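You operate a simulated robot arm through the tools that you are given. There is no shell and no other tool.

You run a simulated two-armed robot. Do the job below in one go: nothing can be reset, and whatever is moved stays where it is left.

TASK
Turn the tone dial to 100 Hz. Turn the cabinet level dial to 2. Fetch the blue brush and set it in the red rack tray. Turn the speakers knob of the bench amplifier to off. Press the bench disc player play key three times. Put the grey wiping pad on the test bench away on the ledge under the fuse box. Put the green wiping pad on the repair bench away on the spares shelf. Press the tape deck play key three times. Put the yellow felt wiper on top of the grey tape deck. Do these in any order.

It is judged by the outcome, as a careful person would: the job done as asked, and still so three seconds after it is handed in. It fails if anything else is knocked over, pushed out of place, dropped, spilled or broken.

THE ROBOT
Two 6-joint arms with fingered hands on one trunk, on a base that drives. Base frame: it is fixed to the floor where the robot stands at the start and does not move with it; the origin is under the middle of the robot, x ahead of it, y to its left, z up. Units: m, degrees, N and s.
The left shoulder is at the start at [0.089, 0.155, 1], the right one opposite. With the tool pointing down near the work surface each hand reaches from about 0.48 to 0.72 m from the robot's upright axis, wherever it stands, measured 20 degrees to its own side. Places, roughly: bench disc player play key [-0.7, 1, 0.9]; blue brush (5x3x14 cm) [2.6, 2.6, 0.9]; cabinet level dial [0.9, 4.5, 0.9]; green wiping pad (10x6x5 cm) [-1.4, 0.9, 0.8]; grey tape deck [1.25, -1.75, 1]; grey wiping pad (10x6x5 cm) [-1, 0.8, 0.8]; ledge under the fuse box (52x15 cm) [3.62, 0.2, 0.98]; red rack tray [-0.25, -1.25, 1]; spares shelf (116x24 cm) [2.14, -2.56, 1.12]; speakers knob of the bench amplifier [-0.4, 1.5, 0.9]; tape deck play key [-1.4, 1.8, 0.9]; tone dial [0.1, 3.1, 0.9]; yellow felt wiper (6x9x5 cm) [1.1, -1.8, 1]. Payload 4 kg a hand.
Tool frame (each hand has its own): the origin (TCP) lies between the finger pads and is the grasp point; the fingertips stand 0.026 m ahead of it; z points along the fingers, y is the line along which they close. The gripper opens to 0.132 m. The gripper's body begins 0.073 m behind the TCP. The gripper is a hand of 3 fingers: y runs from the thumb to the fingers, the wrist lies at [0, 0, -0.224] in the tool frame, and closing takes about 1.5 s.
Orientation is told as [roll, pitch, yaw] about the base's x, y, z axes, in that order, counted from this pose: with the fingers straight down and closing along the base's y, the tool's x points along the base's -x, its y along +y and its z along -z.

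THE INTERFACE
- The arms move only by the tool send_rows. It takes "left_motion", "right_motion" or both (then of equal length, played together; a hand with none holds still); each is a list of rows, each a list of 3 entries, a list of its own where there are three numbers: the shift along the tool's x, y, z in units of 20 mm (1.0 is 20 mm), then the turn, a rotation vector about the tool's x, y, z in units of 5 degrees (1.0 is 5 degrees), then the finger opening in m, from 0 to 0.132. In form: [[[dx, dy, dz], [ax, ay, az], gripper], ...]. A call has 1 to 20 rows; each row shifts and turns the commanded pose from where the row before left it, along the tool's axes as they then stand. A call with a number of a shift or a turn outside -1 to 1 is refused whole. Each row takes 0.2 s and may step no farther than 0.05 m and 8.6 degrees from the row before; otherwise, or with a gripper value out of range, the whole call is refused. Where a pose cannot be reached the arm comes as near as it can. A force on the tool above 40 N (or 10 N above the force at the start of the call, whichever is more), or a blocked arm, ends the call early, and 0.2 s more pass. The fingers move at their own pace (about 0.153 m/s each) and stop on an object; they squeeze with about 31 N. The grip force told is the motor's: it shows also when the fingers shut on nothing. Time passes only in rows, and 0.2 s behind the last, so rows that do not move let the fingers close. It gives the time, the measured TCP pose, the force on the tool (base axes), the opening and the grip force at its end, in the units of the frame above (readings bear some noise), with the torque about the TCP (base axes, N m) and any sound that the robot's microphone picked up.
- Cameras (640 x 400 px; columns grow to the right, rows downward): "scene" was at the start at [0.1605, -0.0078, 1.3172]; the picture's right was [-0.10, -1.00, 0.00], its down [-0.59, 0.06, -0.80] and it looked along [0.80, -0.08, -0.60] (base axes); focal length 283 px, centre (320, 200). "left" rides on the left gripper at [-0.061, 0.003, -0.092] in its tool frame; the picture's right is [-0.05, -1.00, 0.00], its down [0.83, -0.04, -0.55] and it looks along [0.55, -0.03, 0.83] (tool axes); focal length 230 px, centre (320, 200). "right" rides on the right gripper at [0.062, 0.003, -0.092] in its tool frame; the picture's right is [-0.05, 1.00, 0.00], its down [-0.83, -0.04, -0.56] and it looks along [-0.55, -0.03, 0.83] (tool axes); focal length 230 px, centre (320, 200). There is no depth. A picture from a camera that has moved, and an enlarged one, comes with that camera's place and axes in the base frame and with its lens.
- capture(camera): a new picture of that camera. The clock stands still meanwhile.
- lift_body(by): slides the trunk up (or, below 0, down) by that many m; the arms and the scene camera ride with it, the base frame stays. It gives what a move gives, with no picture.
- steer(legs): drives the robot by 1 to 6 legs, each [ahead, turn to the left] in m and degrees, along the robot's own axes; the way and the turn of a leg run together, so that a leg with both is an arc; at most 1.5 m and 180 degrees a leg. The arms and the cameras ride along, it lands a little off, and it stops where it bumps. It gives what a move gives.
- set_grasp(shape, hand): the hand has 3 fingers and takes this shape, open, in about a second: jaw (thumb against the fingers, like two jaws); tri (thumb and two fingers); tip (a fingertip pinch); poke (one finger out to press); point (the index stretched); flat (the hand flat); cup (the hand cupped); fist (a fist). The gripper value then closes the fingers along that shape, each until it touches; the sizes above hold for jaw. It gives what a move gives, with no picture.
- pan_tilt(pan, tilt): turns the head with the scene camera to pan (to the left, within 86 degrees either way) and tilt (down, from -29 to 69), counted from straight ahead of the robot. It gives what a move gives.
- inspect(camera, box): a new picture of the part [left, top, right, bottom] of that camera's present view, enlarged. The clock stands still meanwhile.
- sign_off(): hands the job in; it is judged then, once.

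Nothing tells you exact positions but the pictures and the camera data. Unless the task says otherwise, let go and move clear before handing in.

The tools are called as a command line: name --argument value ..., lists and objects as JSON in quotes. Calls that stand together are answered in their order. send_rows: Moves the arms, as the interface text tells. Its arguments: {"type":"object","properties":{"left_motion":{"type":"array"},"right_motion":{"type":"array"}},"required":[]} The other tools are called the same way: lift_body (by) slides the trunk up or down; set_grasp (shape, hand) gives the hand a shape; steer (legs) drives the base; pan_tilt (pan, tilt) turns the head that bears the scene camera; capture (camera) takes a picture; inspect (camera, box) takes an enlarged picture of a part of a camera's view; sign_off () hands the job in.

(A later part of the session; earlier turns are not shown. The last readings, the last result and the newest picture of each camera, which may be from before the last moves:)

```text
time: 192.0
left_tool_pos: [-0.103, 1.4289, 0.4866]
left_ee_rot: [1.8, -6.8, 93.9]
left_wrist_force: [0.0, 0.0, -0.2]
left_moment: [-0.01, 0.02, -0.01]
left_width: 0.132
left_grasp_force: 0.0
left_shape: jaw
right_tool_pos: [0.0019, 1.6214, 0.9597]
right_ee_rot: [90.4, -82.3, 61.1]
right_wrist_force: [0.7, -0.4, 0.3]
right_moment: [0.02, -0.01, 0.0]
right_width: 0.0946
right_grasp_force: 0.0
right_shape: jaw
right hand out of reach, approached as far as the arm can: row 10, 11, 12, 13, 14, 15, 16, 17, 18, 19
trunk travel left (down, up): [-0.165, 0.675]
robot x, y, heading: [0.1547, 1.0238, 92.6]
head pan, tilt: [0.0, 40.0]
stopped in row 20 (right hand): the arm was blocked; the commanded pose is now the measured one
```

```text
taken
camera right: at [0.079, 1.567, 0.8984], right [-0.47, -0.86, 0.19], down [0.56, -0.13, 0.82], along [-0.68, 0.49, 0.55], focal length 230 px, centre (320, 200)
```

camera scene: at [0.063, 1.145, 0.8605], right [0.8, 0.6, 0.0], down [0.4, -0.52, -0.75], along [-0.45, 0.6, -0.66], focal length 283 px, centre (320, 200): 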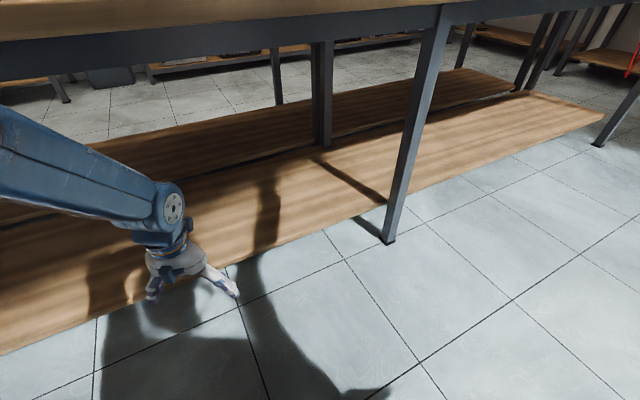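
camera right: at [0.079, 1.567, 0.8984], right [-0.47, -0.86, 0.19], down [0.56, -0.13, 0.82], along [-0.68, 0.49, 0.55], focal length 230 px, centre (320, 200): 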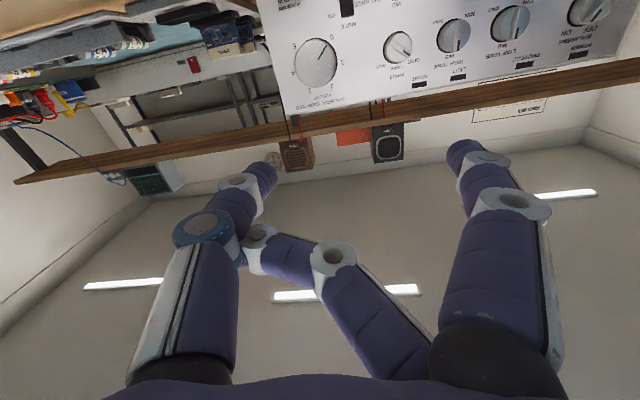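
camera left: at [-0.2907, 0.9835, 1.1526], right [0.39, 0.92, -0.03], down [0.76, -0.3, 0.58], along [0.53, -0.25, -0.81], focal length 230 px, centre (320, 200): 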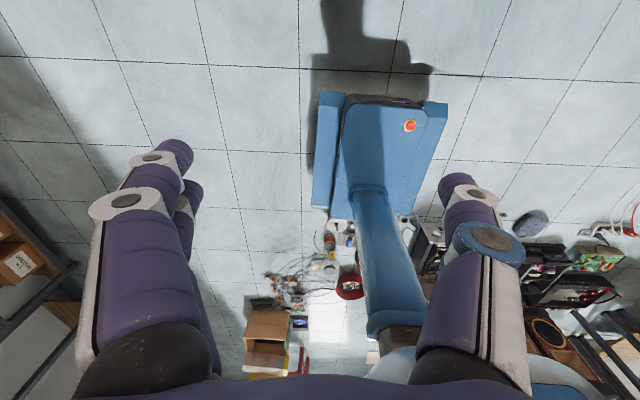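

Limit is the wrist's horizontal distance (≥0.42 m from the shoulder). I'll go forward first to a 6 cm stand-off, then slide left.

send_rows --right_motion '[[[0, 0, 0.9], [0, 0, 0], 0.132], [[0, 0, 0.9], [0, 0, 0], 0.132], [[0, 0, 0.9], [0, 0, 0], 0.132], [[0, 0, 0.9], [0, 0, 0], 0.132], [[0, 0, 0.9], [0, 0, 0], 0.132], [[0, 0, 0.9], [0, 0, 0], 0.132], [[0, 0, 0.9], [0, 0, 0], 0.132], [[0, 0, 0.9], [0, 0, 0], 0.132], [[0, 0, 0], [0, 0, 0], 0.132]]'

capture --camera "right"

```text
time: 194.2
left_tool_pos: [-0.1024, 1.4178, 0.4889]
left_ee_rot: [1.8, -6.7, 94.0]
left_wrist_force: [0.1, -1.1, 0.5]
left_moment: [0.02, -0.05, -0.01]
left_width: 0.1318
left_grasp_force: 0.1
left_shape: jaw
right_tool_pos: [-0.0386, 1.6908, 1.0358]
right_ee_rot: [124.3, -82.5, 24.1]
right_wrist_force: [0.9, -0.3, 1.2]
right_moment: [-0.03, -0.04, -0.05]
right_width: 0.0947
right_grasp_force: 0.1
right_shape: jaw
right hand out of reach, approached as far as the arm can: row 3, 4, 5, 6, 7, 8
trunk travel left (down, up): [-0.165, 0.675]
robot x, y, heading: [0.1507, 1.0247, 92.2]
head pan, tilt: [0.0, 40.0]
stopped in row 9 (right hand): the arm was blocked; the commanded pose is now the measured one
```

```text
taken
camera right: at [0.0316, 1.6363, 0.9669], right [-0.51, -0.85, 0.16], down [0.59, -0.21, 0.78], along [-0.62, 0.49, 0.61], focal length 230 px, centre (320, 200)
```

right: 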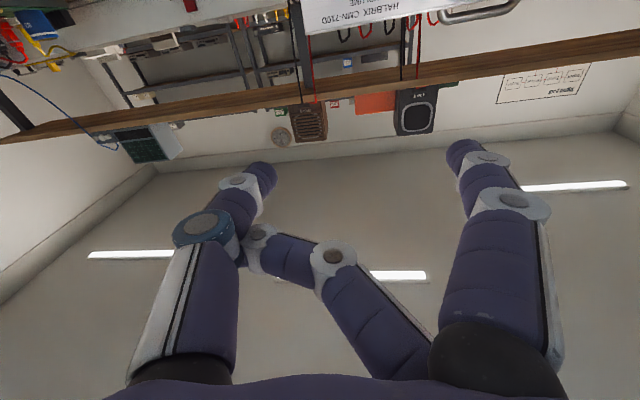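

I think the level pose runs into a wrist singularity (tool in line with the forearm). Better plan: face along the bench (+u) and roll the LEFT hand 90° so it points left at the panel with the forearm parallel to the bench. First I restore the right hand to tool-down.

send_rows --right_motion '[[[0, 0, 0], [0, 0.8, 0], 0.132], [[0, 0, 0], [0, 0.8, 0], 0.132], [[0, 0, 0], [0, 0.8, 0], 0.132], [[0, 0, 0], [0, 0.8, 0], 0.132], [[0, 0, 0], [0, 0.8, 0], 0.132], [[0, 0, 0], [0, 0.8, 0], 0.132], [[0, 0, 0], [0, 0.8, 0], 0.132], [[0, 0, 0], [0, 0.8, 0], 0.132], [[0, 0, 0], [0, 0.8, 0], 0.132], [[0, 0, 0], [0, 0.8, 0], 0.132], [[0, 0, 0], [0, 0.8, 0], 0.132], [[0, 0, 0], [0, 0.8, 0], 0.132], [[0, 0, 0], [0, 0, 0], 0.132]]'

```text
time: 197.0
left_tool_pos: [-0.1024, 1.4198, 0.4881]
left_ee_rot: [1.7, -6.6, 94.0]
left_wrist_force: [-0.5, 0.1, -0.3]
left_moment: [-0.02, 0.01, 0.02]
left_width: 0.1321
left_grasp_force: 0.1
left_shape: jaw
right_tool_pos: [0.059, 1.6066, 0.9255]
right_ee_rot: [8.0, -45.4, 143.8]
right_wrist_force: [-0.8, -0.4, -0.4]
right_moment: [-0.01, 0.06, 0.02]
right_width: 0.0946
right_grasp_force: 0.1
right_shape: jaw
right hand out of reach, approached as far as the arm can: row 1, 2, 3, 4, 5, 6, 7, 8, 9, 10, 11, 12
trunk travel left (down, up): [-0.165, 0.675]
robot x, y, heading: [0.1563, 1.0212, 92.4]
head pan, tilt: [0.0, 40.0]
```

send_rows --right_motion '[[[0, 0, 0], [0, 0.9, 0], 0.132], [[0, 0, 0], [0, 0.9, 0], 0.132], [[0, 0, 0], [0, 0.9, 0], 0.132], [[0, 0, 0], [0, 0.9, 0], 0.132], [[0, 0, 0], [0, 0.9, 0], 0.132], [[0, 0, 0], [0, 0.9, 0], 0.132], [[0, 0, 0], [0, 0.9, 0], 0.132], [[0, 0, 0], [0, 0.9, 0], 0.132], [[0, 0, 0], [0, 0, 0.95], 0.132], [[0, 0, 0], [0, 0, 0.95], 0.132], [[0, 0, 0], [0, 0, 0.95], 0.132], [[0, 0, 0], [0, 0, 0.95], 0.132], [[0, 0, 0], [0, 0, 0.95], 0.132], [[0, 0, 0], [0, 0, 0.95], 0.132], [[0, 0, 0], [0, 0, 0.95], 0.132], [[0, 0, 0], [0, 0, 0.95], 0.132], [[0, 0, 0], [0, 0, 0.95], 0.132], [[0, 0, 0], [0, 0, 0.95], 0.132], [[0, 0, 0], [0, 0, 0], 0.132]]'

```text
time: 201.0
left_tool_pos: [-0.1029, 1.4213, 0.4874]
left_ee_rot: [1.8, -6.7, 94.0]
left_wrist_force: [0.6, -0.8, 0.5]
left_moment: [-0.01, -0.03, 0.04]
left_width: 0.1322
left_grasp_force: 0.0
left_shape: jaw
right_tool_pos: [0.1197, 1.5414, 0.835]
right_ee_rot: [11.0, -2.4, 101.1]
right_wrist_force: [0.1, -0.4, -0.2]
right_moment: [-0.02, 0.01, -0.02]
right_width: 0.0949
right_grasp_force: 0.0
right_shape: jaw
right hand out of reach, approached as far as the arm can: row 1, 2, 3, 4, 5, 6, 7, 8
trunk travel left (down, up): [-0.165, 0.675]
robot x, y, heading: [0.1531, 1.0229, 92.3]
head pan, tilt: [0.0, 40.0]
```

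Right hand is tool-down again. Lowering and shifting it to its own side, then raising the trunk for travel.

send_rows --right_motion '[[[0, -0.75, 0.9], [0.7, 0, 0.5], 0.132], [[0, -0.75, 0.9], [0.7, 0, 0.5], 0.132], [[0, -0.75, 0.9], [0.7, 0, 0.5], 0.132], [[0, -0.75, 0.9], [0, 0.4, 0.3], 0.132], [[-0.2, -0.75, 0.9], [0, 0, 0], 0.132], [[-0.2, -0.75, 0.9], [0, 0, 0], 0.132], [[-0.2, -0.75, 0.9], [0, 0, 0], 0.132], [[-0.2, -0.75, 0.9], [0, 0, 0], 0.132], [[-0.2, -0.75, 0.9], [0, 0, 0], 0.132], [[-0.2, -0.75, 0.9], [0, 0, 0], 0.132], [[-0.2, -0.75, 0.9], [0, 0, 0], 0.132], [[-0.2, -0.75, 0.9], [0, 0, 0], 0.132], [[0, 0, 0.9], [0, 0, 0], 0.132], [[0, 0, 0.9], [0, 0, 0], 0.132], [[0, 0, 0], [0, 0, 0], 0.132]]' --left_motion '[[[-0.6, 0, 0], [0, 0.3, 0], 0.132], [[-0.6, 0, 0], [0, 0.3, 0], 0.132], [[-0.6, 0, 0], [0, 0.3, 0], 0.132], [[-0.6, 0, 0], [0, 0.3, 0], 0.132], [[-0.6, 0, 0], [0, 0, 0], 0.132], [[-0.6, 0, 0], [0, 0, 0], 0.132], [[-0.6, 0, 0], [0, 0, 0], 0.132], [[-0.6, 0, 0], [0, 0, 0], 0.132], [[-0.6, 0, 0], [0, 0, 0], 0.132], [[-0.6, 0, 0], [0, 0, 0], 0.132], [[-0.6, 0, 0], [0, 0, 0], 0.132], [[0, 0, 0], [0, 0, 0], 0.132], [[0, 0, 0], [0, 0, 0], 0.132], [[0, 0, 0], [0, 0, 0], 0.132], [[0, 0, 0], [0, 0, 0], 0.132]]'

```text
time: 204.2
left_tool_pos: [-0.1116, 1.5547, 0.4994]
left_ee_rot: [1.8, -1.5, 94.2]
left_wrist_force: [0.0, 0.5, -1.0]
left_moment: [-0.01, -0.01, 0.02]
left_width: 0.1319
left_grasp_force: 0.1
left_shape: jaw
right_tool_pos: [0.2898, 1.5825, 0.5733]
right_ee_rot: [0.7, 0.5, 92.1]
right_wrist_force: [0.0, 0.5, 0.7]
right_moment: [-0.05, 0.01, 0.0]
right_width: 0.0945
right_grasp_force: 0.0
right_shape: jaw
trunk travel left (down, up): [-0.165, 0.675]
robot x, y, heading: [0.1545, 1.0258, 92.4]
head pan, tilt: [0.0, 40.0]
```

Both arms neutral. Raising the trunk for travel and repositioning: turn right, back up along the aisle, and align parallel to the bench.

lift_body --by 0.5

steer --legs '[[0, -25], [0, -26]]'

steer --legs '[[-0.45, 0]]'

steer --legs '[[0, 20]]'

```text
refused: 0.5 is not a number from -0.4 to 0.4
```

```text
time: 207.4
left_tool_pos: [0.3967, 1.5627, 0.499]
left_ee_rot: [1.8, -1.6, 43.1]
left_wrist_force: [-1.0, -0.6, -0.3]
left_moment: [0.02, 0.0, 0.04]
left_width: 0.1322
left_grasp_force: 0.1
left_shape: jaw
right_tool_pos: [0.6714, 1.2689, 0.5739]
right_ee_rot: [0.9, 0.4, 41.1]
right_wrist_force: [-0.2, 0.2, 0.4]
right_moment: [-0.02, 0.0, -0.01]
right_width: 0.0946
right_grasp_force: 0.1
right_shape: jaw
trunk travel left (down, up): [-0.165, 0.675]
robot x, y, heading: [0.1472, 1.0268, 41.2]
head pan, tilt: [0.0, 40.0]
```

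```text
time: 210.1
left_tool_pos: [0.0524, 1.2593, 0.5101]
left_ee_rot: [1.7, -2.6, 43.1]
left_wrist_force: [0.2, -0.2, 0.0]
left_moment: [-0.01, 0.01, -0.02]
left_width: 0.1318
left_grasp_force: 0.0
left_shape: jaw
right_tool_pos: [0.3256, 0.9645, 0.5821]
right_ee_rot: [0.9, -0.7, 41.1]
right_wrist_force: [0.2, 0.3, 0.1]
right_moment: [0.02, 0.02, 0.03]
right_width: 0.0948
right_grasp_force: 0.0
right_shape: jaw
trunk travel left (down, up): [-0.165, 0.675]
robot x, y, heading: [-0.1906, 0.7341, 41.4]
head pan, tilt: [0.0, 40.0]
```

```text
time: 211.6
left_tool_pos: [-0.1467, 1.3025, 0.5187]
left_ee_rot: [1.6, -3.7, 62.9]
left_wrist_force: [0.2, 0.6, -0.8]
left_moment: [0.03, -0.01, -0.01]
left_width: 0.132
left_grasp_force: 0.2
left_shape: jaw
right_tool_pos: [0.2108, 1.1178, 0.5927]
right_ee_rot: [0.8, -1.7, 60.9]
right_wrist_force: [-0.5, 0.0, -0.7]
right_moment: [-0.01, -0.01, 0.05]
right_width: 0.0947
right_grasp_force: 0.1
right_shape: jaw
trunk travel left (down, up): [-0.165, 0.675]
robot x, y, heading: [-0.1901, 0.7316, 61.1]
head pan, tilt: [0.0, 40.0]
```

Now parallel to the bench (heading ~61°), u≈0.56. Raising the trunk so the left shoulder is about level with the knobs, then rolling the left hand to point left at the panel.

lift_body --by 0.38

send_rows --left_motion '[[[0, 0, 0], [-0.95, 0, 0], 0.132], [[0, 0, 0], [-0.95, 0, 0], 0.132], [[0, 0, 0], [-0.95, 0, 0], 0.132], [[0, 0, 0], [-0.95, 0, 0], 0.132], [[0, 0, 0], [-0.95, 0, 0], 0.132], [[0, 0, 0], [-0.95, 0, 0], 0.132], [[0, 0, 0], [-0.95, 0, 0], 0.132], [[0, 0, 0], [-0.95, 0, 0], 0.132], [[0, 0, 0], [-0.95, 0, 0], 0.132], [[0, 0, 0], [0, 0, 0], 0.132]]'

pan_tilt --pan 35 --tilt 35

capture --camera "scene"

```text
time: 215.3
left_tool_pos: [-0.1502, 1.2955, 0.9077]
left_ee_rot: [1.7, -4.7, 62.9]
left_wrist_force: [-0.4, 0.4, 0.2]
left_moment: [0.0, 0.02, 0.01]
left_width: 0.1319
left_grasp_force: 0.0
left_shape: jaw
right_tool_pos: [0.2066, 1.1092, 0.9832]
right_ee_rot: [0.8, -2.7, 60.8]
right_wrist_force: [-0.2, 0.1, 0.4]
right_moment: [0.02, -0.01, 0.02]
right_width: 0.0946
right_grasp_force: 0.0
right_shape: jaw
trunk travel left (down, up): [-0.545, 0.295]
robot x, y, heading: [-0.1911, 0.7284, 61.3]
head pan, tilt: [0.0, 40.0]
```

```text
time: 217.5
left_tool_pos: [-0.1723, 1.3221, 0.9143]
left_ee_rot: [39.7, -5.5, 66.1]
left_wrist_force: [-0.3, 0.7, 0.4]
left_moment: [-0.02, -0.02, 0.0]
left_width: 0.1318
left_grasp_force: 0.1
left_shape: jaw
left hand out of reach, approached as far as the arm can: row 8, 9
right_tool_pos: [0.2074, 1.1089, 0.9831]
right_ee_rot: [0.8, -2.7, 60.8]
right_wrist_force: [-0.2, -0.5, 0.6]
right_moment: [-0.01, -0.03, 0.0]
right_width: 0.0945
right_grasp_force: 0.0
right_shape: jaw
trunk travel left (down, up): [-0.545, 0.295]
robot x, y, heading: [-0.1893, 0.7299, 61.2]
head pan, tilt: [0.0, 40.0]
```

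```text
time: 218.5
left_tool_pos: [-0.1724, 1.3209, 0.9101]
left_ee_rot: [39.5, -4.8, 66.2]
left_wrist_force: [0.6, -0.9, -0.9]
left_moment: [0.0, -0.02, -0.01]
left_width: 0.1321
left_grasp_force: 0.0
left_shape: jaw
right_tool_pos: [0.2054, 1.1089, 0.9829]
right_ee_rot: [0.8, -2.6, 60.9]
right_wrist_force: [-0.8, 0.1, 1.1]
right_moment: [0.01, -0.01, 0.02]
right_width: 0.0947
right_grasp_force: 0.0
right_shape: jaw
trunk travel left (down, up): [-0.545, 0.295]
robot x, y, heading: [-0.1921, 0.7269, 61.2]
head pan, tilt: [35.0, 35.0]
```

```text
taken
camera scene: at [-0.1636, 0.8842, 1.3282], right [0.99, 0.11, -0.01], down [0.05, -0.58, -0.81], along [-0.09, 0.8, -0.59], focal length 283 px, centre (320, 200)
```

scene: 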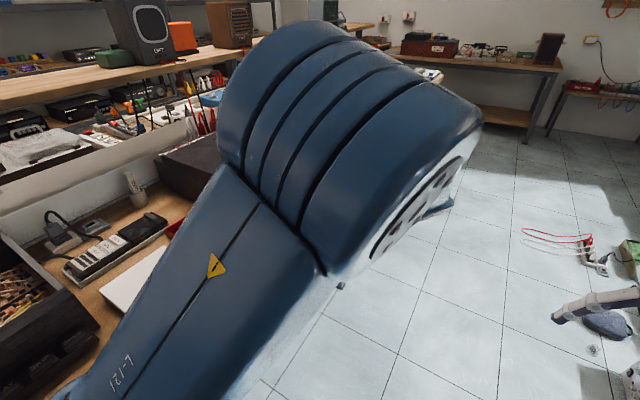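

Out of reach by a hair (elbow folded). I'll extend forward a little and continue the roll.

send_rows --left_motion '[[[-0.9, 0, 0], [0, 0, 0], 0.132], [[-0.9, 0, 0], [0, 0, 0], 0.132], [[-0.4, 0, 0], [-0.9, 0, 0], 0.132], [[0, 0, 0], [-0.9, 0, 0], 0.132], [[0, 0, 0], [-0.9, 0, 0], 0.132], [[0, 0, 0], [-0.9, 0, 0], 0.132], [[0, 0, 0], [-0.9, 0, 0], 0.132], [[0, 0, 0], [-0.9, 0, 0], 0.132], [[0, 0, 0], [-0.9, 0, 0], 0.132], [[0, 0, 0], [-0.9, 0, 0], 0.132], [[0, 0, 0], [-0.9, 0, 0], 0.132], [[0, 0, 0], [-0.9, 0, 0], 0.132], [[0, 0, 0], [0, 0, 0], 0.132]]'

capture --camera "left"

```text
time: 221.3
left_tool_pos: [-0.1549, 1.3713, 0.9111]
left_ee_rot: [88.8, -4.7, 64.5]
left_wrist_force: [0.9, 0.6, 0.0]
left_moment: [0.0, -0.02, -0.03]
left_width: 0.132
left_grasp_force: 0.1
left_shape: jaw
left hand out of reach, approached as far as the arm can: row 6, 7, 8
right_tool_pos: [0.2065, 1.1088, 0.9821]
right_ee_rot: [0.8, -2.6, 60.7]
right_wrist_force: [-0.4, -0.2, -0.1]
right_moment: [-0.02, 0.0, 0.01]
right_width: 0.0948
right_grasp_force: 0.0
right_shape: jaw
trunk travel left (down, up): [-0.545, 0.295]
robot x, y, heading: [-0.1904, 0.732, 61.2]
head pan, tilt: [35.0, 35.0]
```

```text
taken
camera left: at [-0.0466, 1.3873, 0.9214], right [0.08, 0.11, -0.99], down [0.15, -0.98, -0.1], along [-0.99, -0.14, -0.09], focal length 230 px, centre (320, 200)
```

left: 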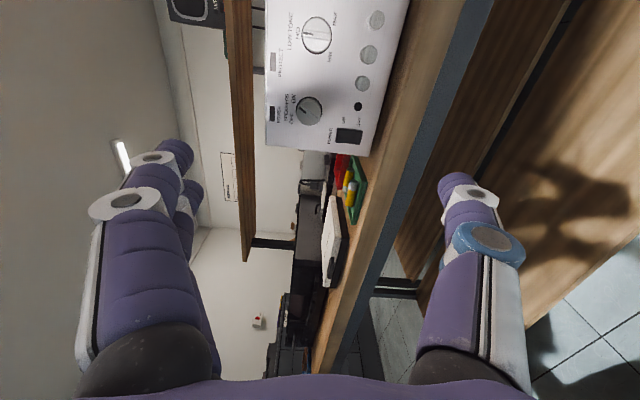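

The left hand now points level at the panel with the knob in view (sideways image). Zooming in on the SPEAKERS knob.

inspect --camera "left" --box '[250, 70, 410, 170]'

```text
4.00 times, centred on (330, 120) of left
camera zoom: at [-0.0466, 1.3873, 0.9214], right [0.08, 0.11, -0.99], down [0.15, -0.98, -0.1], along [-0.99, -0.14, -0.09], focal length 920 px, centre (280, 520)
```

zoom: 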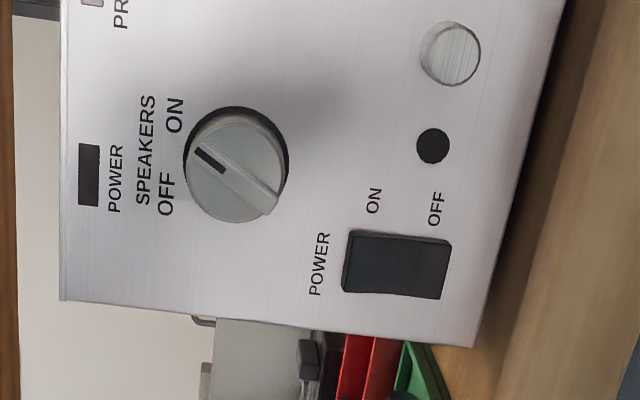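

Pointer is ~38° right of vertical (ON); OFF should be ~38° left. I'll centre on the knob, roll the hand +38° so the two fingers straddle the fin, and approach to a few cm.

send_rows --left_motion '[[[0.5, 0.15, 0], [0, -0.24, 0], 0.1], [[0.55, 0.15, 0], [0, -0.24, 0], 0.1], [[0, 0, 0], [0, 0, 0.95], 0.1], [[0, 0, 0], [0, 0, 0.95], 0.1], [[0, 0, 0], [0, 0, 0.95], 0.1], [[0, 0, 0], [0, 0, 0.95], 0.1], [[0, 0, 0], [0, 0, 0.95], 0.1], [[0, 0, 0], [0, 0, 0.95], 0.1], [[0, 0, 0], [0, 0, 0.95], 0.1], [[0, 0, 0], [0, 0, 0.95], 0.1], [[0, 0, 0.9], [0, 0, 0], 0.1], [[0, 0, 0.9], [0, 0, 0], 0.1], [[0, 0, 0.9], [0, 0, 0], 0.1], [[0, 0, 0.9], [0, 0, 0], 0.1], [[0, 0, 0.9], [0, 0, 0], 0.1], [[0, 0, 0.9], [0, 0, 0], 0.1], [[0, 0, 0], [0, 0, 0], 0.1]]'

capture --camera "left"

```text
time: 224.9
left_tool_pos: [-0.2591, 1.4194, 0.9136]
left_ee_rot: [89.6, 33.2, 60.4]
left_wrist_force: [0.7, -0.4, 0.3]
left_moment: [-0.02, 0.0, -0.02]
left_width: 0.1004
left_grasp_force: 0.0
left_shape: jaw
left hand out of reach, approached as far as the arm can: row 1, 2
right_tool_pos: [0.2078, 1.1093, 0.9818]
right_ee_rot: [0.7, -2.7, 60.8]
right_wrist_force: [-0.1, 0.3, -0.3]
right_moment: [0.02, 0.01, 0.01]
right_width: 0.0948
right_grasp_force: 0.1
right_shape: jaw
trunk travel left (down, up): [-0.545, 0.295]
robot x, y, heading: [-0.1912, 0.7268, 61.5]
head pan, tilt: [35.0, 35.0]
```

```text
taken
camera left: at [-0.1517, 1.4218, 0.883], right [-0.24, -0.44, -0.86], down [0.13, -0.9, 0.42], along [-0.96, -0.01, 0.28], focal length 230 px, centre (320, 200)
```

left: 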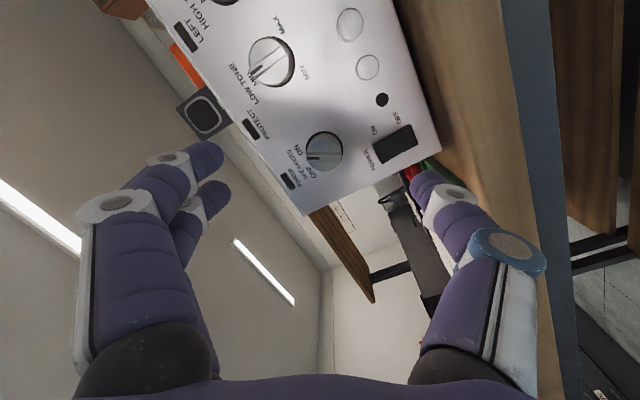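

The fin is aligned with the closing axis. Small centring shift, then approach to ~3 cm from grasp depth and re-check.

send_rows --left_motion '[[[0.41, -0.08, 0], [0, 0, 0], 0.1], [[0.41, -0.07, 0], [0, 0, 0], 0.1], [[0, 0, 0.9], [0, 0, 0], 0.1], [[0, 0, 0.9], [0, 0, 0], 0.1], [[0, 0, 0.9], [0, 0, 0], 0.1], [[0, 0, 0], [0, 0, 0], 0.1], [[0, 0, 0], [0, 0, 0], 0.1]]'

capture --camera "left"

```text
time: 226.5
left_tool_pos: [-0.3131, 1.4338, 0.921]
left_ee_rot: [89.5, 33.3, 60.2]
left_wrist_force: [0.0, 0.0, -1.3]
left_moment: [-0.02, 0.01, -0.04]
left_width: 0.1001
left_grasp_force: 0.0
left_shape: jaw
right_tool_pos: [0.207, 1.1092, 0.9812]
right_ee_rot: [0.8, -2.7, 60.8]
right_wrist_force: [-0.6, 0.6, -0.6]
right_moment: [0.01, 0.0, -0.02]
right_width: 0.0948
right_grasp_force: 0.1
right_shape: jaw
trunk travel left (down, up): [-0.545, 0.295]
robot x, y, heading: [-0.1876, 0.7284, 61.4]
head pan, tilt: [35.0, 35.0]
```

```text
taken
camera left: at [-0.2065, 1.4351, 0.8891], right [-0.24, -0.44, -0.86], down [0.13, -0.9, 0.42], along [-0.96, -0.01, 0.27], focal length 230 px, centre (320, 200)
```

left: 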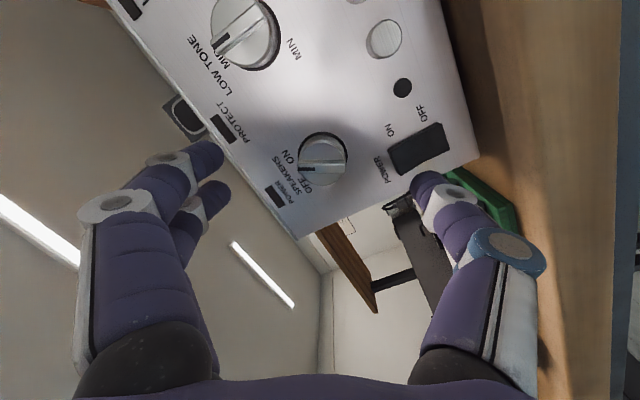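

Centred well. The thumb would come close to the POWER rocker at this opening, so I'll narrow the opening to ~4.6 cm before the final approach.

send_rows --left_motion '[[[0, 0, 0], [0, 0, 0], 0.05], [[0, 0, 0], [0, 0, 0], 0.05], [[0, 0, 0], [0, 0, 0], 0.048], [[0, 0, 0], [0, 0, 0], 0.048]]'

capture --camera "left"

```text
time: 227.5
left_tool_pos: [-0.3131, 1.4329, 0.9203]
left_ee_rot: [89.5, 33.3, 60.3]
left_wrist_force: [0.1, 0.2, 0.8]
left_moment: [0.0, 0.03, -0.04]
left_width: 0.0486
left_grasp_force: 0.0
left_shape: jaw
right_tool_pos: [0.2068, 1.1087, 0.9821]
right_ee_rot: [0.8, -2.8, 60.8]
right_wrist_force: [-0.5, -0.4, -0.4]
right_moment: [-0.02, 0.02, 0.02]
right_width: 0.0947
right_grasp_force: 0.0
right_shape: jaw
trunk travel left (down, up): [-0.545, 0.295]
robot x, y, heading: [-0.1867, 0.728, 61.1]
head pan, tilt: [35.0, 35.0]
```

```text
taken
camera left: at [-0.2062, 1.435, 0.8892], right [-0.24, -0.44, -0.86], down [0.13, -0.9, 0.42], along [-0.96, -0.01, 0.27], focal length 230 px, centre (320, 200)
```

left: 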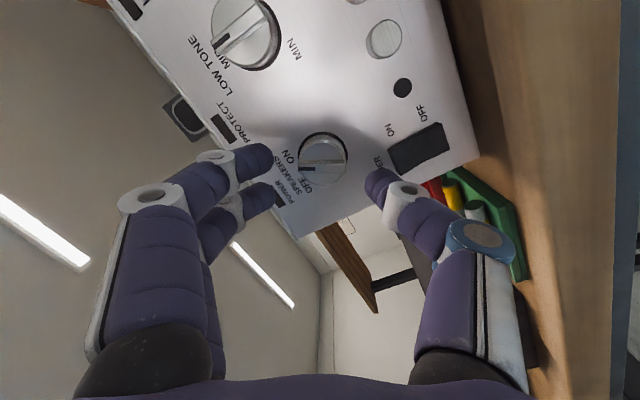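

Advancing the last 3 cm onto the knob.

send_rows --left_motion '[[[0, 0, 0.4], [0, 0, 0], 0.048], [[0, 0, 0.4], [0, 0, 0], 0.048], [[0, 0, 0.4], [0, 0, 0], 0.048], [[0, 0, 0.3], [0, 0, 0], 0.048], [[0, 0, 0], [0, 0, 0], 0.048]]'

capture --camera "left"

```text
time: 228.7
left_tool_pos: [-0.3375, 1.4488, 0.9209]
left_ee_rot: [89.6, 33.2, 60.2]
left_wrist_force: [-0.1, 0.2, 0.3]
left_moment: [0.03, 0.01, 0.01]
left_width: 0.0484
left_grasp_force: 0.1
left_shape: jaw
right_tool_pos: [0.2064, 1.1086, 0.9811]
right_ee_rot: [0.7, -2.7, 60.8]
right_wrist_force: [-0.1, 0.4, 0.0]
right_moment: [0.03, 0.0, 0.0]
right_width: 0.0946
right_grasp_force: 0.0
right_shape: jaw
trunk travel left (down, up): [-0.545, 0.295]
robot x, y, heading: [-0.1909, 0.7278, 61.1]
head pan, tilt: [35.0, 35.0]
```

```text
taken
camera left: at [-0.2319, 1.4499, 0.8892], right [-0.24, -0.44, -0.86], down [0.13, -0.9, 0.42], along [-0.96, -0.01, 0.27], focal length 230 px, centre (320, 200)
```

left: 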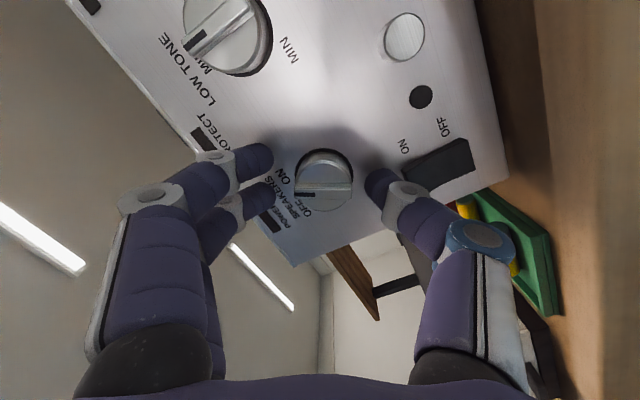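

Knob face is ~2 cm ahead of the TCP; I'll advance 5 mm more and close gently.

send_rows --left_motion '[[[0, 0, 0.25], [0, 0, 0], 0.048], [[0, 0, 0], [0, 0, 0], 0.04], [[0, 0, 0], [0, 0, 0], 0.03], [[0, 0, 0], [0, 0, 0], 0.02], [[0, 0, 0], [0, 0, 0], 0.02], [[0, 0, 0], [0, 0, 0], 0.02]]'

capture --camera "left"

```text
time: 230.1
left_tool_pos: [-0.3414, 1.4509, 0.9206]
left_ee_rot: [89.7, 33.4, 60.2]
left_wrist_force: [4.7, 0.4, 0.7]
left_moment: [-0.02, -0.1, 0.09]
left_width: 0.0245
left_grasp_force: 31.1
left_shape: jaw
right_tool_pos: [0.2069, 1.1085, 0.9811]
right_ee_rot: [0.8, -2.7, 60.7]
right_wrist_force: [-0.2, 0.7, -0.1]
right_moment: [0.03, 0.01, 0.03]
right_width: 0.0948
right_grasp_force: 0.0
right_shape: jaw
trunk travel left (down, up): [-0.545, 0.295]
robot x, y, heading: [-0.1959, 0.7293, 61.2]
head pan, tilt: [35.0, 35.0]
```

```text
taken
camera left: at [-0.2354, 1.4524, 0.8893], right [-0.24, -0.44, -0.86], down [0.13, -0.9, 0.42], along [-0.96, -0.01, 0.28], focal length 230 px, centre (320, 200)
```

left: 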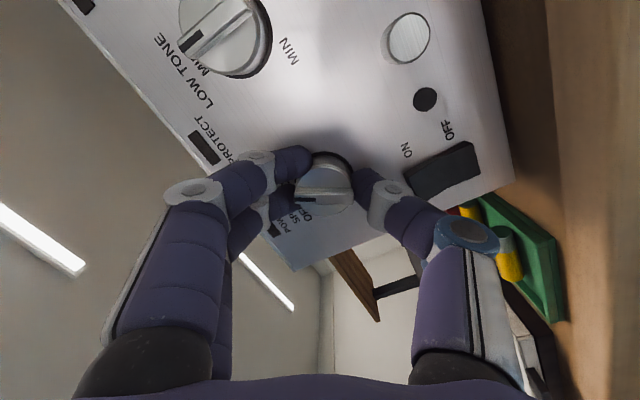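

Gripped the knob. Rotating counter-clockwise in steps toward OFF.

send_rows --left_motion '[[[0, 0, 0], [0, 0, -0.8], 0.02], [[0, 0, 0], [0, 0, -0.8], 0.02], [[0, 0, 0], [0, 0, -0.8], 0.02], [[0, 0, 0], [0, 0, -0.8], 0.02], [[0, 0, 0], [0, 0, -0.8], 0.02], [[0, 0, 0], [0, 0, -0.8], 0.02], [[0, 0, 0], [0, 0, -0.8], 0.02], [[0, 0, 0], [0, 0, -0.8], 0.02]]'

capture --camera "left"

```text
time: 231.9
left_tool_pos: [-0.3415, 1.451, 0.9215]
left_ee_rot: [89.8, 1.2, 60.4]
left_wrist_force: [-0.7, 5.0, 11.0]
left_moment: [0.2, 0.44, -0.04]
left_width: 0.0233
left_grasp_force: 30.7
left_shape: jaw
right_tool_pos: [0.2076, 1.1092, 0.9821]
right_ee_rot: [0.7, -2.7, 60.8]
right_wrist_force: [0.2, -0.1, -1.3]
right_moment: [-0.01, 0.01, 0.03]
right_width: 0.0949
right_grasp_force: 0.0
right_shape: jaw
trunk travel left (down, up): [-0.545, 0.295]
robot x, y, heading: [-0.1876, 0.7322, 61.4]
head pan, tilt: [35.0, 35.0]
```

```text
taken
camera left: at [-0.2316, 1.459, 0.923], right [0.02, 0.03, -1.0], down [0.07, -1.0, -0.02], along [-1.0, -0.07, -0.02], focal length 230 px, centre (320, 200)
```

left: 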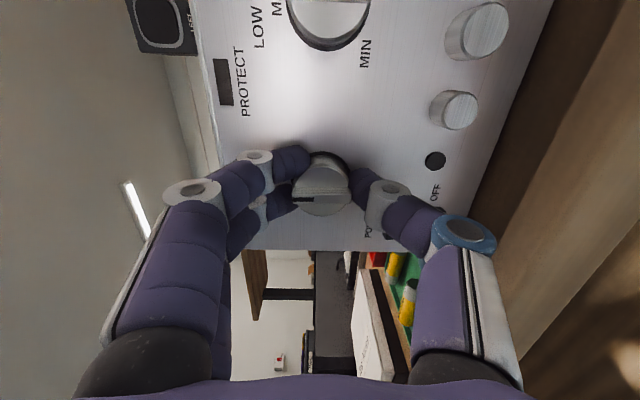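

The knob turns with the hand. Continuing.

send_rows --left_motion '[[[0, 0, 0], [0, 0, -0.8], 0.02], [[0, 0, 0], [0, 0, -0.8], 0.02], [[0, 0, 0], [0, 0, -0.8], 0.02], [[0, 0, 0], [0, 0, -0.8], 0.02], [[0, 0, 0], [0, 0, -0.8], 0.02], [[0, 0, 0], [0, 0, -0.8], 0.02], [[0, 0, 0], [0, 0, -0.8], 0.02]]'

capture --camera "left"

```text
time: 233.5
left_tool_pos: [-0.3408, 1.4488, 0.9223]
left_ee_rot: [89.6, -26.4, 60.8]
left_wrist_force: [0.6, -0.3, 17.0]
left_moment: [0.23, 0.7, 0.32]
left_width: 0.023
left_grasp_force: 30.7
left_shape: jaw
right_tool_pos: [0.2062, 1.1075, 0.9827]
right_ee_rot: [0.9, -2.9, 60.8]
right_wrist_force: [0.2, -0.2, -0.1]
right_moment: [-0.04, 0.01, -0.01]
right_width: 0.095
right_grasp_force: 0.1
right_shape: jaw
trunk travel left (down, up): [-0.545, 0.295]
robot x, y, heading: [-0.1885, 0.729, 61.2]
head pan, tilt: [35.0, 35.0]
```

```text
taken
camera left: at [-0.2356, 1.4517, 0.9526], right [0.25, 0.43, -0.87], down [0.13, -0.9, -0.41], along [-0.96, -0.01, -0.28], focal length 230 px, centre (320, 200)
```

left: 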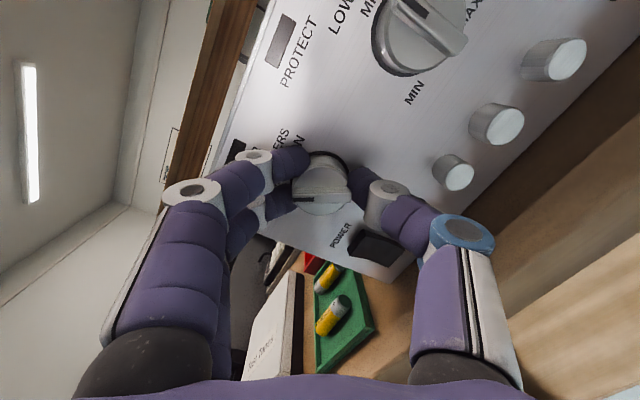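

send_rows --left_motion '[[[0, 0, 0], [0, 0, -0.8], 0.02], [[0, 0, 0], [0, 0, -0.8], 0.02], [[0, 0, 0], [0, 0, -0.8], 0.02], [[0, 0, 0], [0, 0, 0], 0.02]]'

inspect --camera "left" --box '[220, 100, 440, 260]'

```text
time: 234.5
left_tool_pos: [-0.3199, 1.5026, 0.9494]
left_ee_rot: [89.4, -38.2, 61.1]
left_wrist_force: [0.0, -0.1, 0.3]
left_moment: [0.01, -0.01, 0.0]
left_width: 0.0116
left_grasp_force: 30.7
left_shape: jaw
left hand out of reach, approached as far as the arm can: row 1, 2, 3
right_tool_pos: [0.2064, 1.1095, 0.9816]
right_ee_rot: [0.8, -2.7, 60.8]
right_wrist_force: [-0.2, -0.4, -1.1]
right_moment: [-0.02, 0.0, -0.02]
right_width: 0.0948
right_grasp_force: 0.2
right_shape: jaw
trunk travel left (down, up): [-0.545, 0.295]
robot x, y, heading: [-0.1904, 0.729, 61.3]
head pan, tilt: [35.0, 35.0]
```

```text
2.50 times, centred on (330, 180) of left
camera zoom: at [-0.2171, 1.5003, 0.9899], right [0.33, 0.57, -0.75], down [0.18, -0.82, -0.54], along [-0.93, 0.04, -0.37], focal length 575 px, centre (295, 250)
```

zoom: 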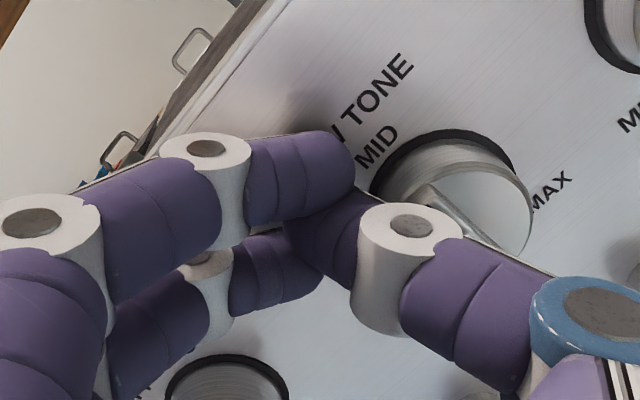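

The wrist roll hit its limit and the hand slipped off to the right of the knob. No force now. I'll back straight out from the panel carefully before looking.

send_rows --left_motion '[[[-1.0, -0.23, -0.6], [0, 0, 0], 0.02], [[-1.0, -0.23, -0.9], [0, 0, 0], 0.02], [[-1.0, -0.23, -0.9], [0, 0, 0], 0.02], [[0, 0, -1], [0, 0, 0], 0.02], [[0, 0, -1], [0, 0, 0], 0.02], [[0, 0, -1], [0, 0, 0], 0.02], [[0, 0, 0], [0, 0, 0], 0.02]]'

capture --camera "left"

```text
time: 236.1
left_tool_pos: [-0.1986, 1.5003, 0.9769]
left_ee_rot: [89.5, -38.6, 60.9]
left_wrist_force: [0.4, 0.4, -1.0]
left_moment: [-0.03, 0.01, 0.03]
left_width: 0.0115
left_grasp_force: 30.7
left_shape: jaw
right_tool_pos: [0.2057, 1.1084, 0.9815]
right_ee_rot: [0.8, -2.7, 60.8]
right_wrist_force: [-0.3, -0.1, -0.1]
right_moment: [0.01, 0.02, 0.04]
right_width: 0.0947
right_grasp_force: 0.0
right_shape: jaw
trunk travel left (down, up): [-0.545, 0.295]
robot x, y, heading: [-0.1877, 0.7316, 61.0]
head pan, tilt: [35.0, 35.0]
```

```text
taken
camera left: at [-0.0966, 1.4953, 1.0178], right [0.33, 0.58, -0.75], down [0.18, -0.82, -0.55], along [-0.93, 0.05, -0.37], focal length 230 px, centre (320, 200)
```

left: 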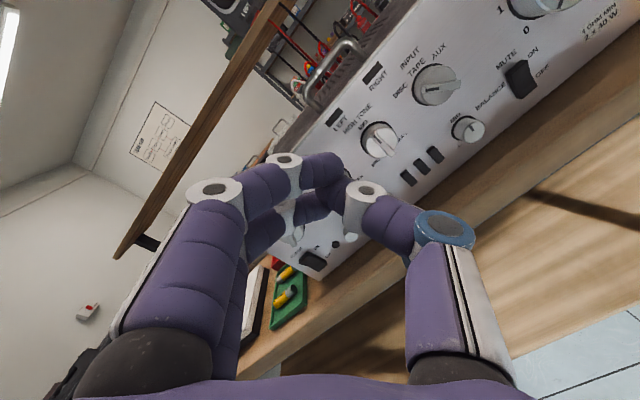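

Clear of the panel. Unrolling the hand and opening, then checking the knobs.

send_rows --left_motion '[[[0, 0, -0.5], [0, 0, 0.9], 0.1], [[0, 0, -0.5], [0, 0, 0.9], 0.1], [[0, 0, -0.5], [0, 0, 0.9], 0.1], [[0, 0, -0.5], [0, 0, 0.9], 0.1], [[0, 0, 0], [0, 0, 0.9], 0.1], [[0, 0, 0], [0, 0, 0.9], 0.1], [[0, 0, 0], [0, 0, 0.9], 0.1], [[0, 0, 0], [0, 0, 0.9], 0.1], [[0, 0, 0], [0, 0, 0], 0.1]]'

capture --camera "left"

inspect --camera "left" --box '[200, 40, 440, 240]'

```text
time: 238.1
left_tool_pos: [-0.1641, 1.4792, 0.9779]
left_ee_rot: [89.7, -2.6, 60.7]
left_wrist_force: [-0.4, -0.7, 0.4]
left_moment: [0.02, -0.03, -0.04]
left_width: 0.0998
left_grasp_force: 0.0
left_shape: jaw
right_tool_pos: [0.2065, 1.1088, 0.9824]
right_ee_rot: [0.8, -2.7, 60.9]
right_wrist_force: [0.2, -0.7, -0.5]
right_moment: [-0.02, -0.01, 0.0]
right_width: 0.0948
right_grasp_force: 0.0
right_shape: jaw
trunk travel left (down, up): [-0.545, 0.295]
robot x, y, heading: [-0.1882, 0.7309, 61.0]
head pan, tilt: [35.0, 35.0]
```

```text
taken
camera left: at [-0.0537, 1.488, 0.9837], right [0.05, 0.08, -1.0], down [0.08, -0.99, -0.08], along [-1.0, -0.07, -0.06], focal length 230 px, centre (320, 200)
```

left: 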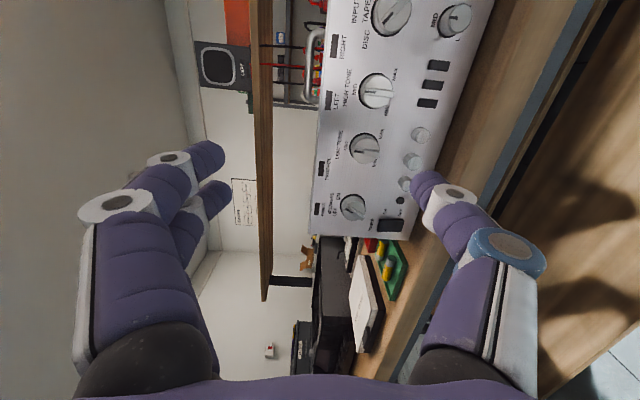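

```text
2.00 times, centred on (320, 140) of left
camera zoom: at [-0.0537, 1.488, 0.9837], right [0.05, 0.08, -1.0], down [0.08, -0.99, -0.08], along [-1.0, -0.07, -0.06], focal length 460 px, centre (320, 320)
```

zoom: 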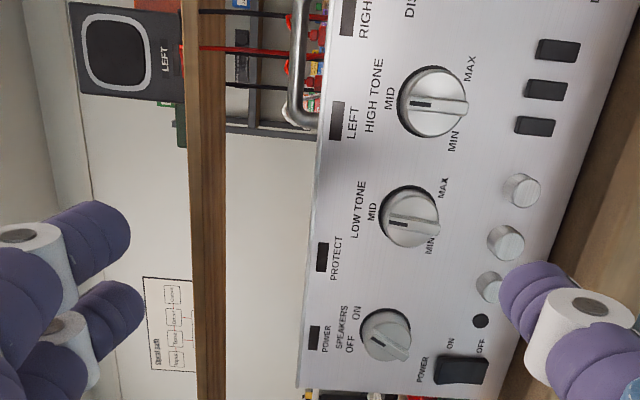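

I need a closer look at the SPEAKERS and LOW TONE pointers.

inspect --camera "left" --box '[300, 110, 420, 250]'

```text
2.86 times, centred on (360, 180) of left
camera zoom: at [-0.0537, 1.488, 0.9837], right [0.05, 0.08, -1.0], down [0.08, -0.99, -0.08], along [-1.0, -0.07, -0.06], focal length 657 px, centre (206, 257)
```

zoom: 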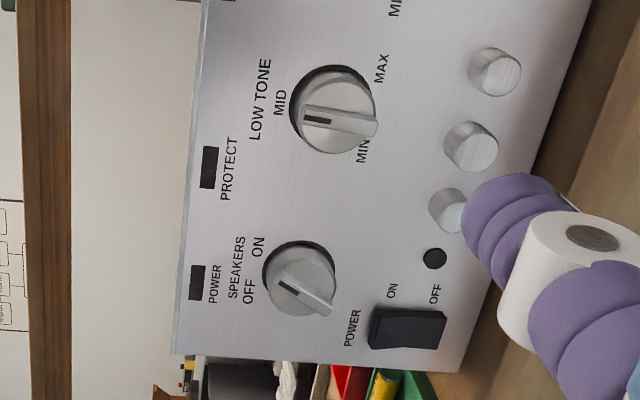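

SPEAKERS still reads ON (the slip undid it); LOW TONE is still at MID. I'll redo it starting from a larger roll (+60°) so the whole turn stays inside the wrist's range.

send_rows --left_motion '[[[0, 0, 0], [0, 0, 0.963], 0.06], [[0, 0, 0], [0, 0, 0.963], 0.06], [[0, 0, 0], [0, 0, 0.963], 0.06], [[0, 0, 0], [0, 0, 0.963], 0.06], [[0, 0, 0], [0, 0, 0.963], 0.06], [[0, 0, 0], [0, 0, 0.963], 0.06], [[0, 0, 0], [0, 0, 0.963], 0.06], [[0, 0, 0], [0, 0, 0.963], 0.06], [[0, 0, 0], [0, 0, 0.963], 0.06], [[0, 0, 0], [0, 0, 0.963], 0.06], [[0, 0, 0], [0, 0, 0.963], 0.06], [[0, 0, 0], [0, 0, 0.963], 0.06], [[0, 0, 0], [0, 0, 0.963], 0.06], [[0, 0, 0], [0, 0, 0], 0.06]]'

send_rows --left_motion '[[[0.03, -0.907, 0.5], [0, 0, 0], 0.06], [[0.03, -0.907, 0.5], [0, 0, 0], 0.06], [[0.03, -0.907, 0.5], [0, 0, 0], 0.06], [[0.03, -0.907, 0.5], [0, 0, 0], 0.06], [[0.03, -0.907, 0.5], [0, 0, 0], 0.06], [[0.03, -0.907, 0.5], [0, 0, 0], 0.06], [[0.03, -0.907, 0.5], [0, 0, 0], 0.06], [[0, 0, 0], [0, 0, 0], 0.06]]'

capture --camera "left"

```text
time: 241.1
left_tool_pos: [-0.1639, 1.4798, 0.9771]
left_ee_rot: [89.4, 59.8, 60.2]
left_wrist_force: [-0.1, -0.7, -0.7]
left_moment: [-0.03, 0.0, 0.0]
left_width: 0.061
left_grasp_force: 0.1
left_shape: jaw
right_tool_pos: [0.2069, 1.1091, 0.9829]
right_ee_rot: [0.8, -2.7, 60.8]
right_wrist_force: [-0.8, -0.1, -0.2]
right_moment: [-0.01, 0.03, 0.02]
right_width: 0.0945
right_grasp_force: 0.2
right_shape: jaw
trunk travel left (down, up): [-0.545, 0.295]
robot x, y, heading: [-0.1867, 0.7309, 61.0]
head pan, tilt: [35.0, 35.0]
```

```text
time: 242.9
left_tool_pos: [-0.2807, 1.4174, 0.9162]
left_ee_rot: [89.3, 59.8, 59.9]
left_wrist_force: [0.2, -0.3, -0.2]
left_moment: [0.0, -0.01, 0.05]
left_width: 0.0605
left_grasp_force: 0.1
left_shape: jaw
right_tool_pos: [0.2069, 1.1088, 0.9815]
right_ee_rot: [0.7, -2.8, 60.8]
right_wrist_force: [0.8, 0.0, 0.1]
right_moment: [0.02, -0.05, 0.01]
right_width: 0.0949
right_grasp_force: 0.2
right_shape: jaw
trunk travel left (down, up): [-0.545, 0.295]
robot x, y, heading: [-0.1875, 0.7326, 61.4]
head pan, tilt: [35.0, 35.0]
```

```text
taken
camera left: at [-0.1833, 1.3995, 0.865], right [-0.41, -0.73, -0.55], down [0.26, -0.67, 0.7], along [-0.88, 0.15, 0.46], focal length 230 px, centre (320, 200)
```

left: 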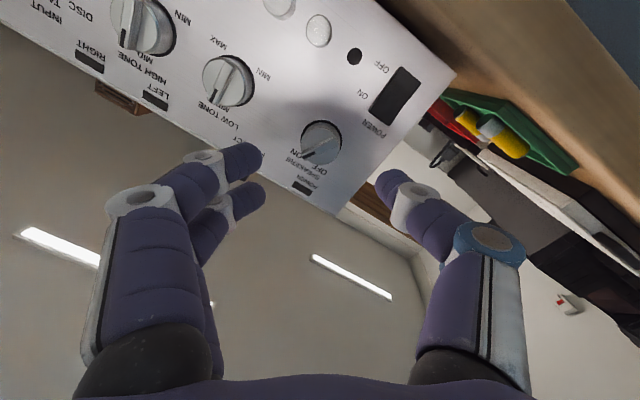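

Well centred. Narrowing to 4.8 cm and advancing onto the knob.

send_rows --left_motion '[[[0, 0, 0.5], [0, 0, 0], 0.048], [[0, 0, 0.6], [0, 0, 0], 0.048], [[0, 0, 0.6], [0, 0, 0], 0.048], [[0, 0, 0.6], [0, 0, 0], 0.048], [[0, 0, 0.5], [0, 0, 0], 0.048], [[0, 0, 0.5], [0, 0, 0], 0.048], [[0, 0, 0], [0, 0, 0], 0.048]]'

capture --camera "left"

```text
time: 244.5
left_tool_pos: [-0.3373, 1.448, 0.9146]
left_ee_rot: [89.3, 59.8, 59.9]
left_wrist_force: [-0.4, -0.4, -0.3]
left_moment: [0.01, -0.01, 0.02]
left_width: 0.0488
left_grasp_force: 0.0
left_shape: jaw
right_tool_pos: [0.2073, 1.1092, 0.9823]
right_ee_rot: [0.7, -2.7, 60.7]
right_wrist_force: [-0.2, -0.3, 0.7]
right_moment: [0.02, 0.03, -0.02]
right_width: 0.0947
right_grasp_force: 0.0
right_shape: jaw
trunk travel left (down, up): [-0.545, 0.295]
robot x, y, heading: [-0.187, 0.7278, 61.2]
head pan, tilt: [35.0, 35.0]
```

```text
taken
camera left: at [-0.24, 1.4324, 0.8641], right [-0.41, -0.73, -0.55], down [0.26, -0.67, 0.7], along [-0.88, 0.15, 0.46], focal length 230 px, centre (320, 200)
```

left: 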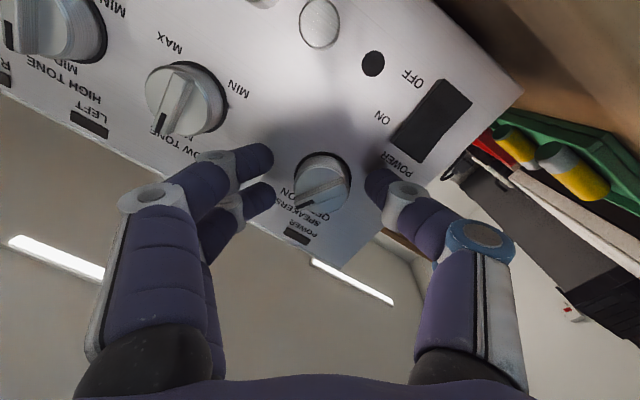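

Advancing 6 mm more and closing.

send_rows --left_motion '[[[0, 0, 0.3], [0, 0, 0], 0.048], [[0, 0, 0], [0, 0, 0], 0.035], [[0, 0, 0], [0, 0, 0], 0.02], [[0, 0, 0], [0, 0, 0], 0.015], [[0, 0, 0], [0, 0, 0], 0.015], [[0, 0, 0], [0, 0, 0], 0.015]]'

send_rows --left_motion '[[[0, 0, 0], [0, 0, -0.8], 0.015], [[0, 0, 0], [0, 0, -0.8], 0.015], [[0, 0, 0], [0, 0, -0.8], 0.015], [[0, 0, 0], [0, 0, -0.8], 0.015], [[0, 0, 0], [0, 0, -0.8], 0.015], [[0, 0, 0], [0, 0, -0.8], 0.015], [[0, 0, 0], [0, 0, -0.8], 0.015], [[0, 0, 0], [0, 0, -0.8], 0.015], [[0, 0, 0], [0, 0, -0.8], 0.015], [[0, 0, 0], [0, 0, -0.8], 0.015]]'

capture --camera "left"

```text
time: 245.9
left_tool_pos: [-0.3412, 1.4503, 0.916]
left_ee_rot: [89.4, 59.7, 59.8]
left_wrist_force: [3.7, -3.1, -0.5]
left_moment: [0.06, -0.05, 0.18]
left_width: 0.0235
left_grasp_force: 30.8
left_shape: jaw
right_tool_pos: [0.2083, 1.1089, 0.9814]
right_ee_rot: [0.8, -2.8, 60.8]
right_wrist_force: [0.3, 0.2, -0.5]
right_moment: [-0.02, -0.01, 0.01]
right_width: 0.095
right_grasp_force: 0.0
right_shape: jaw
trunk travel left (down, up): [-0.545, 0.295]
robot x, y, heading: [-0.1875, 0.7283, 61.3]
head pan, tilt: [35.0, 35.0]
```

```text
time: 248.1
left_tool_pos: [-0.3416, 1.4515, 0.9152]
left_ee_rot: [89.8, 19.7, 60.4]
left_wrist_force: [3.6, 10.9, 11.0]
left_moment: [0.15, 0.49, -0.25]
left_width: 0.022
left_grasp_force: 30.8
left_shape: jaw
right_tool_pos: [0.209, 1.1099, 0.9814]
right_ee_rot: [0.8, -2.7, 60.9]
right_wrist_force: [0.5, 0.1, -0.4]
right_moment: [-0.01, 0.0, -0.01]
right_width: 0.0945
right_grasp_force: 0.1
right_shape: jaw
trunk travel left (down, up): [-0.545, 0.295]
robot x, y, heading: [-0.1885, 0.73, 60.9]
head pan, tilt: [35.0, 35.0]
```

```text
taken
camera left: at [-0.2321, 1.4576, 0.8992], right [-0.14, -0.25, -0.96], down [0.09, -0.97, 0.24], along [-0.99, -0.05, 0.16], focal length 230 px, centre (320, 200)
```

left: 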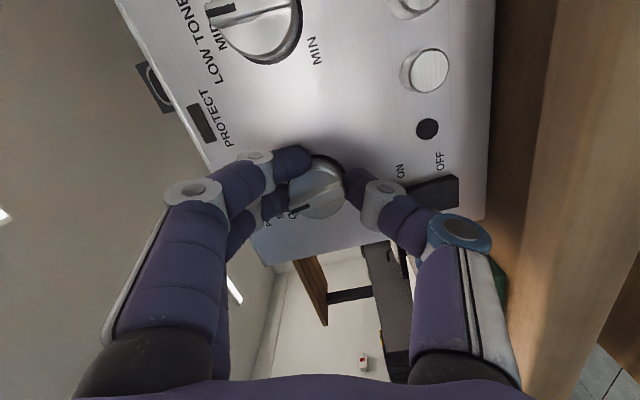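

The knob follows. Completing the turn (another ~38°).

send_rows --left_motion '[[[0, 0, 0], [0, 0, -0.8], 0.015], [[0, 0, 0], [0, 0, -0.8], 0.015], [[0, 0, 0], [0, 0, -0.8], 0.015], [[0, 0, 0], [0, 0, -0.8], 0.015], [[0, 0, 0], [0, 0, -0.8], 0.015], [[0, 0, 0], [0, 0, -0.8], 0.015], [[0, 0, 0], [0, 0, -0.8], 0.015]]'

capture --camera "left"

```text
time: 249.7
left_tool_pos: [-0.3403, 1.4517, 0.9171]
left_ee_rot: [89.8, -8.1, 60.3]
left_wrist_force: [7.9, 19.5, 21.5]
left_moment: [-0.2, 0.82, -0.27]
left_width: 0.0211
left_grasp_force: 30.6
left_shape: jaw
right_tool_pos: [0.2089, 1.1105, 0.9804]
right_ee_rot: [0.9, -2.6, 60.9]
right_wrist_force: [0.2, -0.6, 1.2]
right_moment: [-0.01, 0.0, 0.01]
right_width: 0.0945
right_grasp_force: 0.0
right_shape: jaw
trunk travel left (down, up): [-0.545, 0.295]
robot x, y, heading: [-0.191, 0.7291, 61.1]
head pan, tilt: [35.0, 35.0]
```

```text
taken
camera left: at [-0.2299, 1.4593, 0.9291], right [0.1, 0.17, -0.98], down [0.08, -0.98, -0.16], along [-0.99, -0.06, -0.11], focal length 230 px, centre (320, 200)
```

left: 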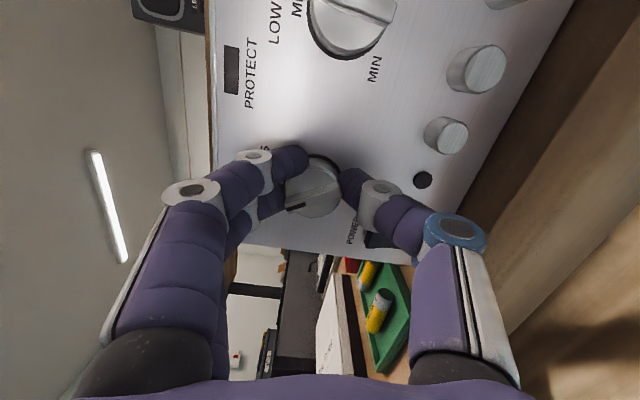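

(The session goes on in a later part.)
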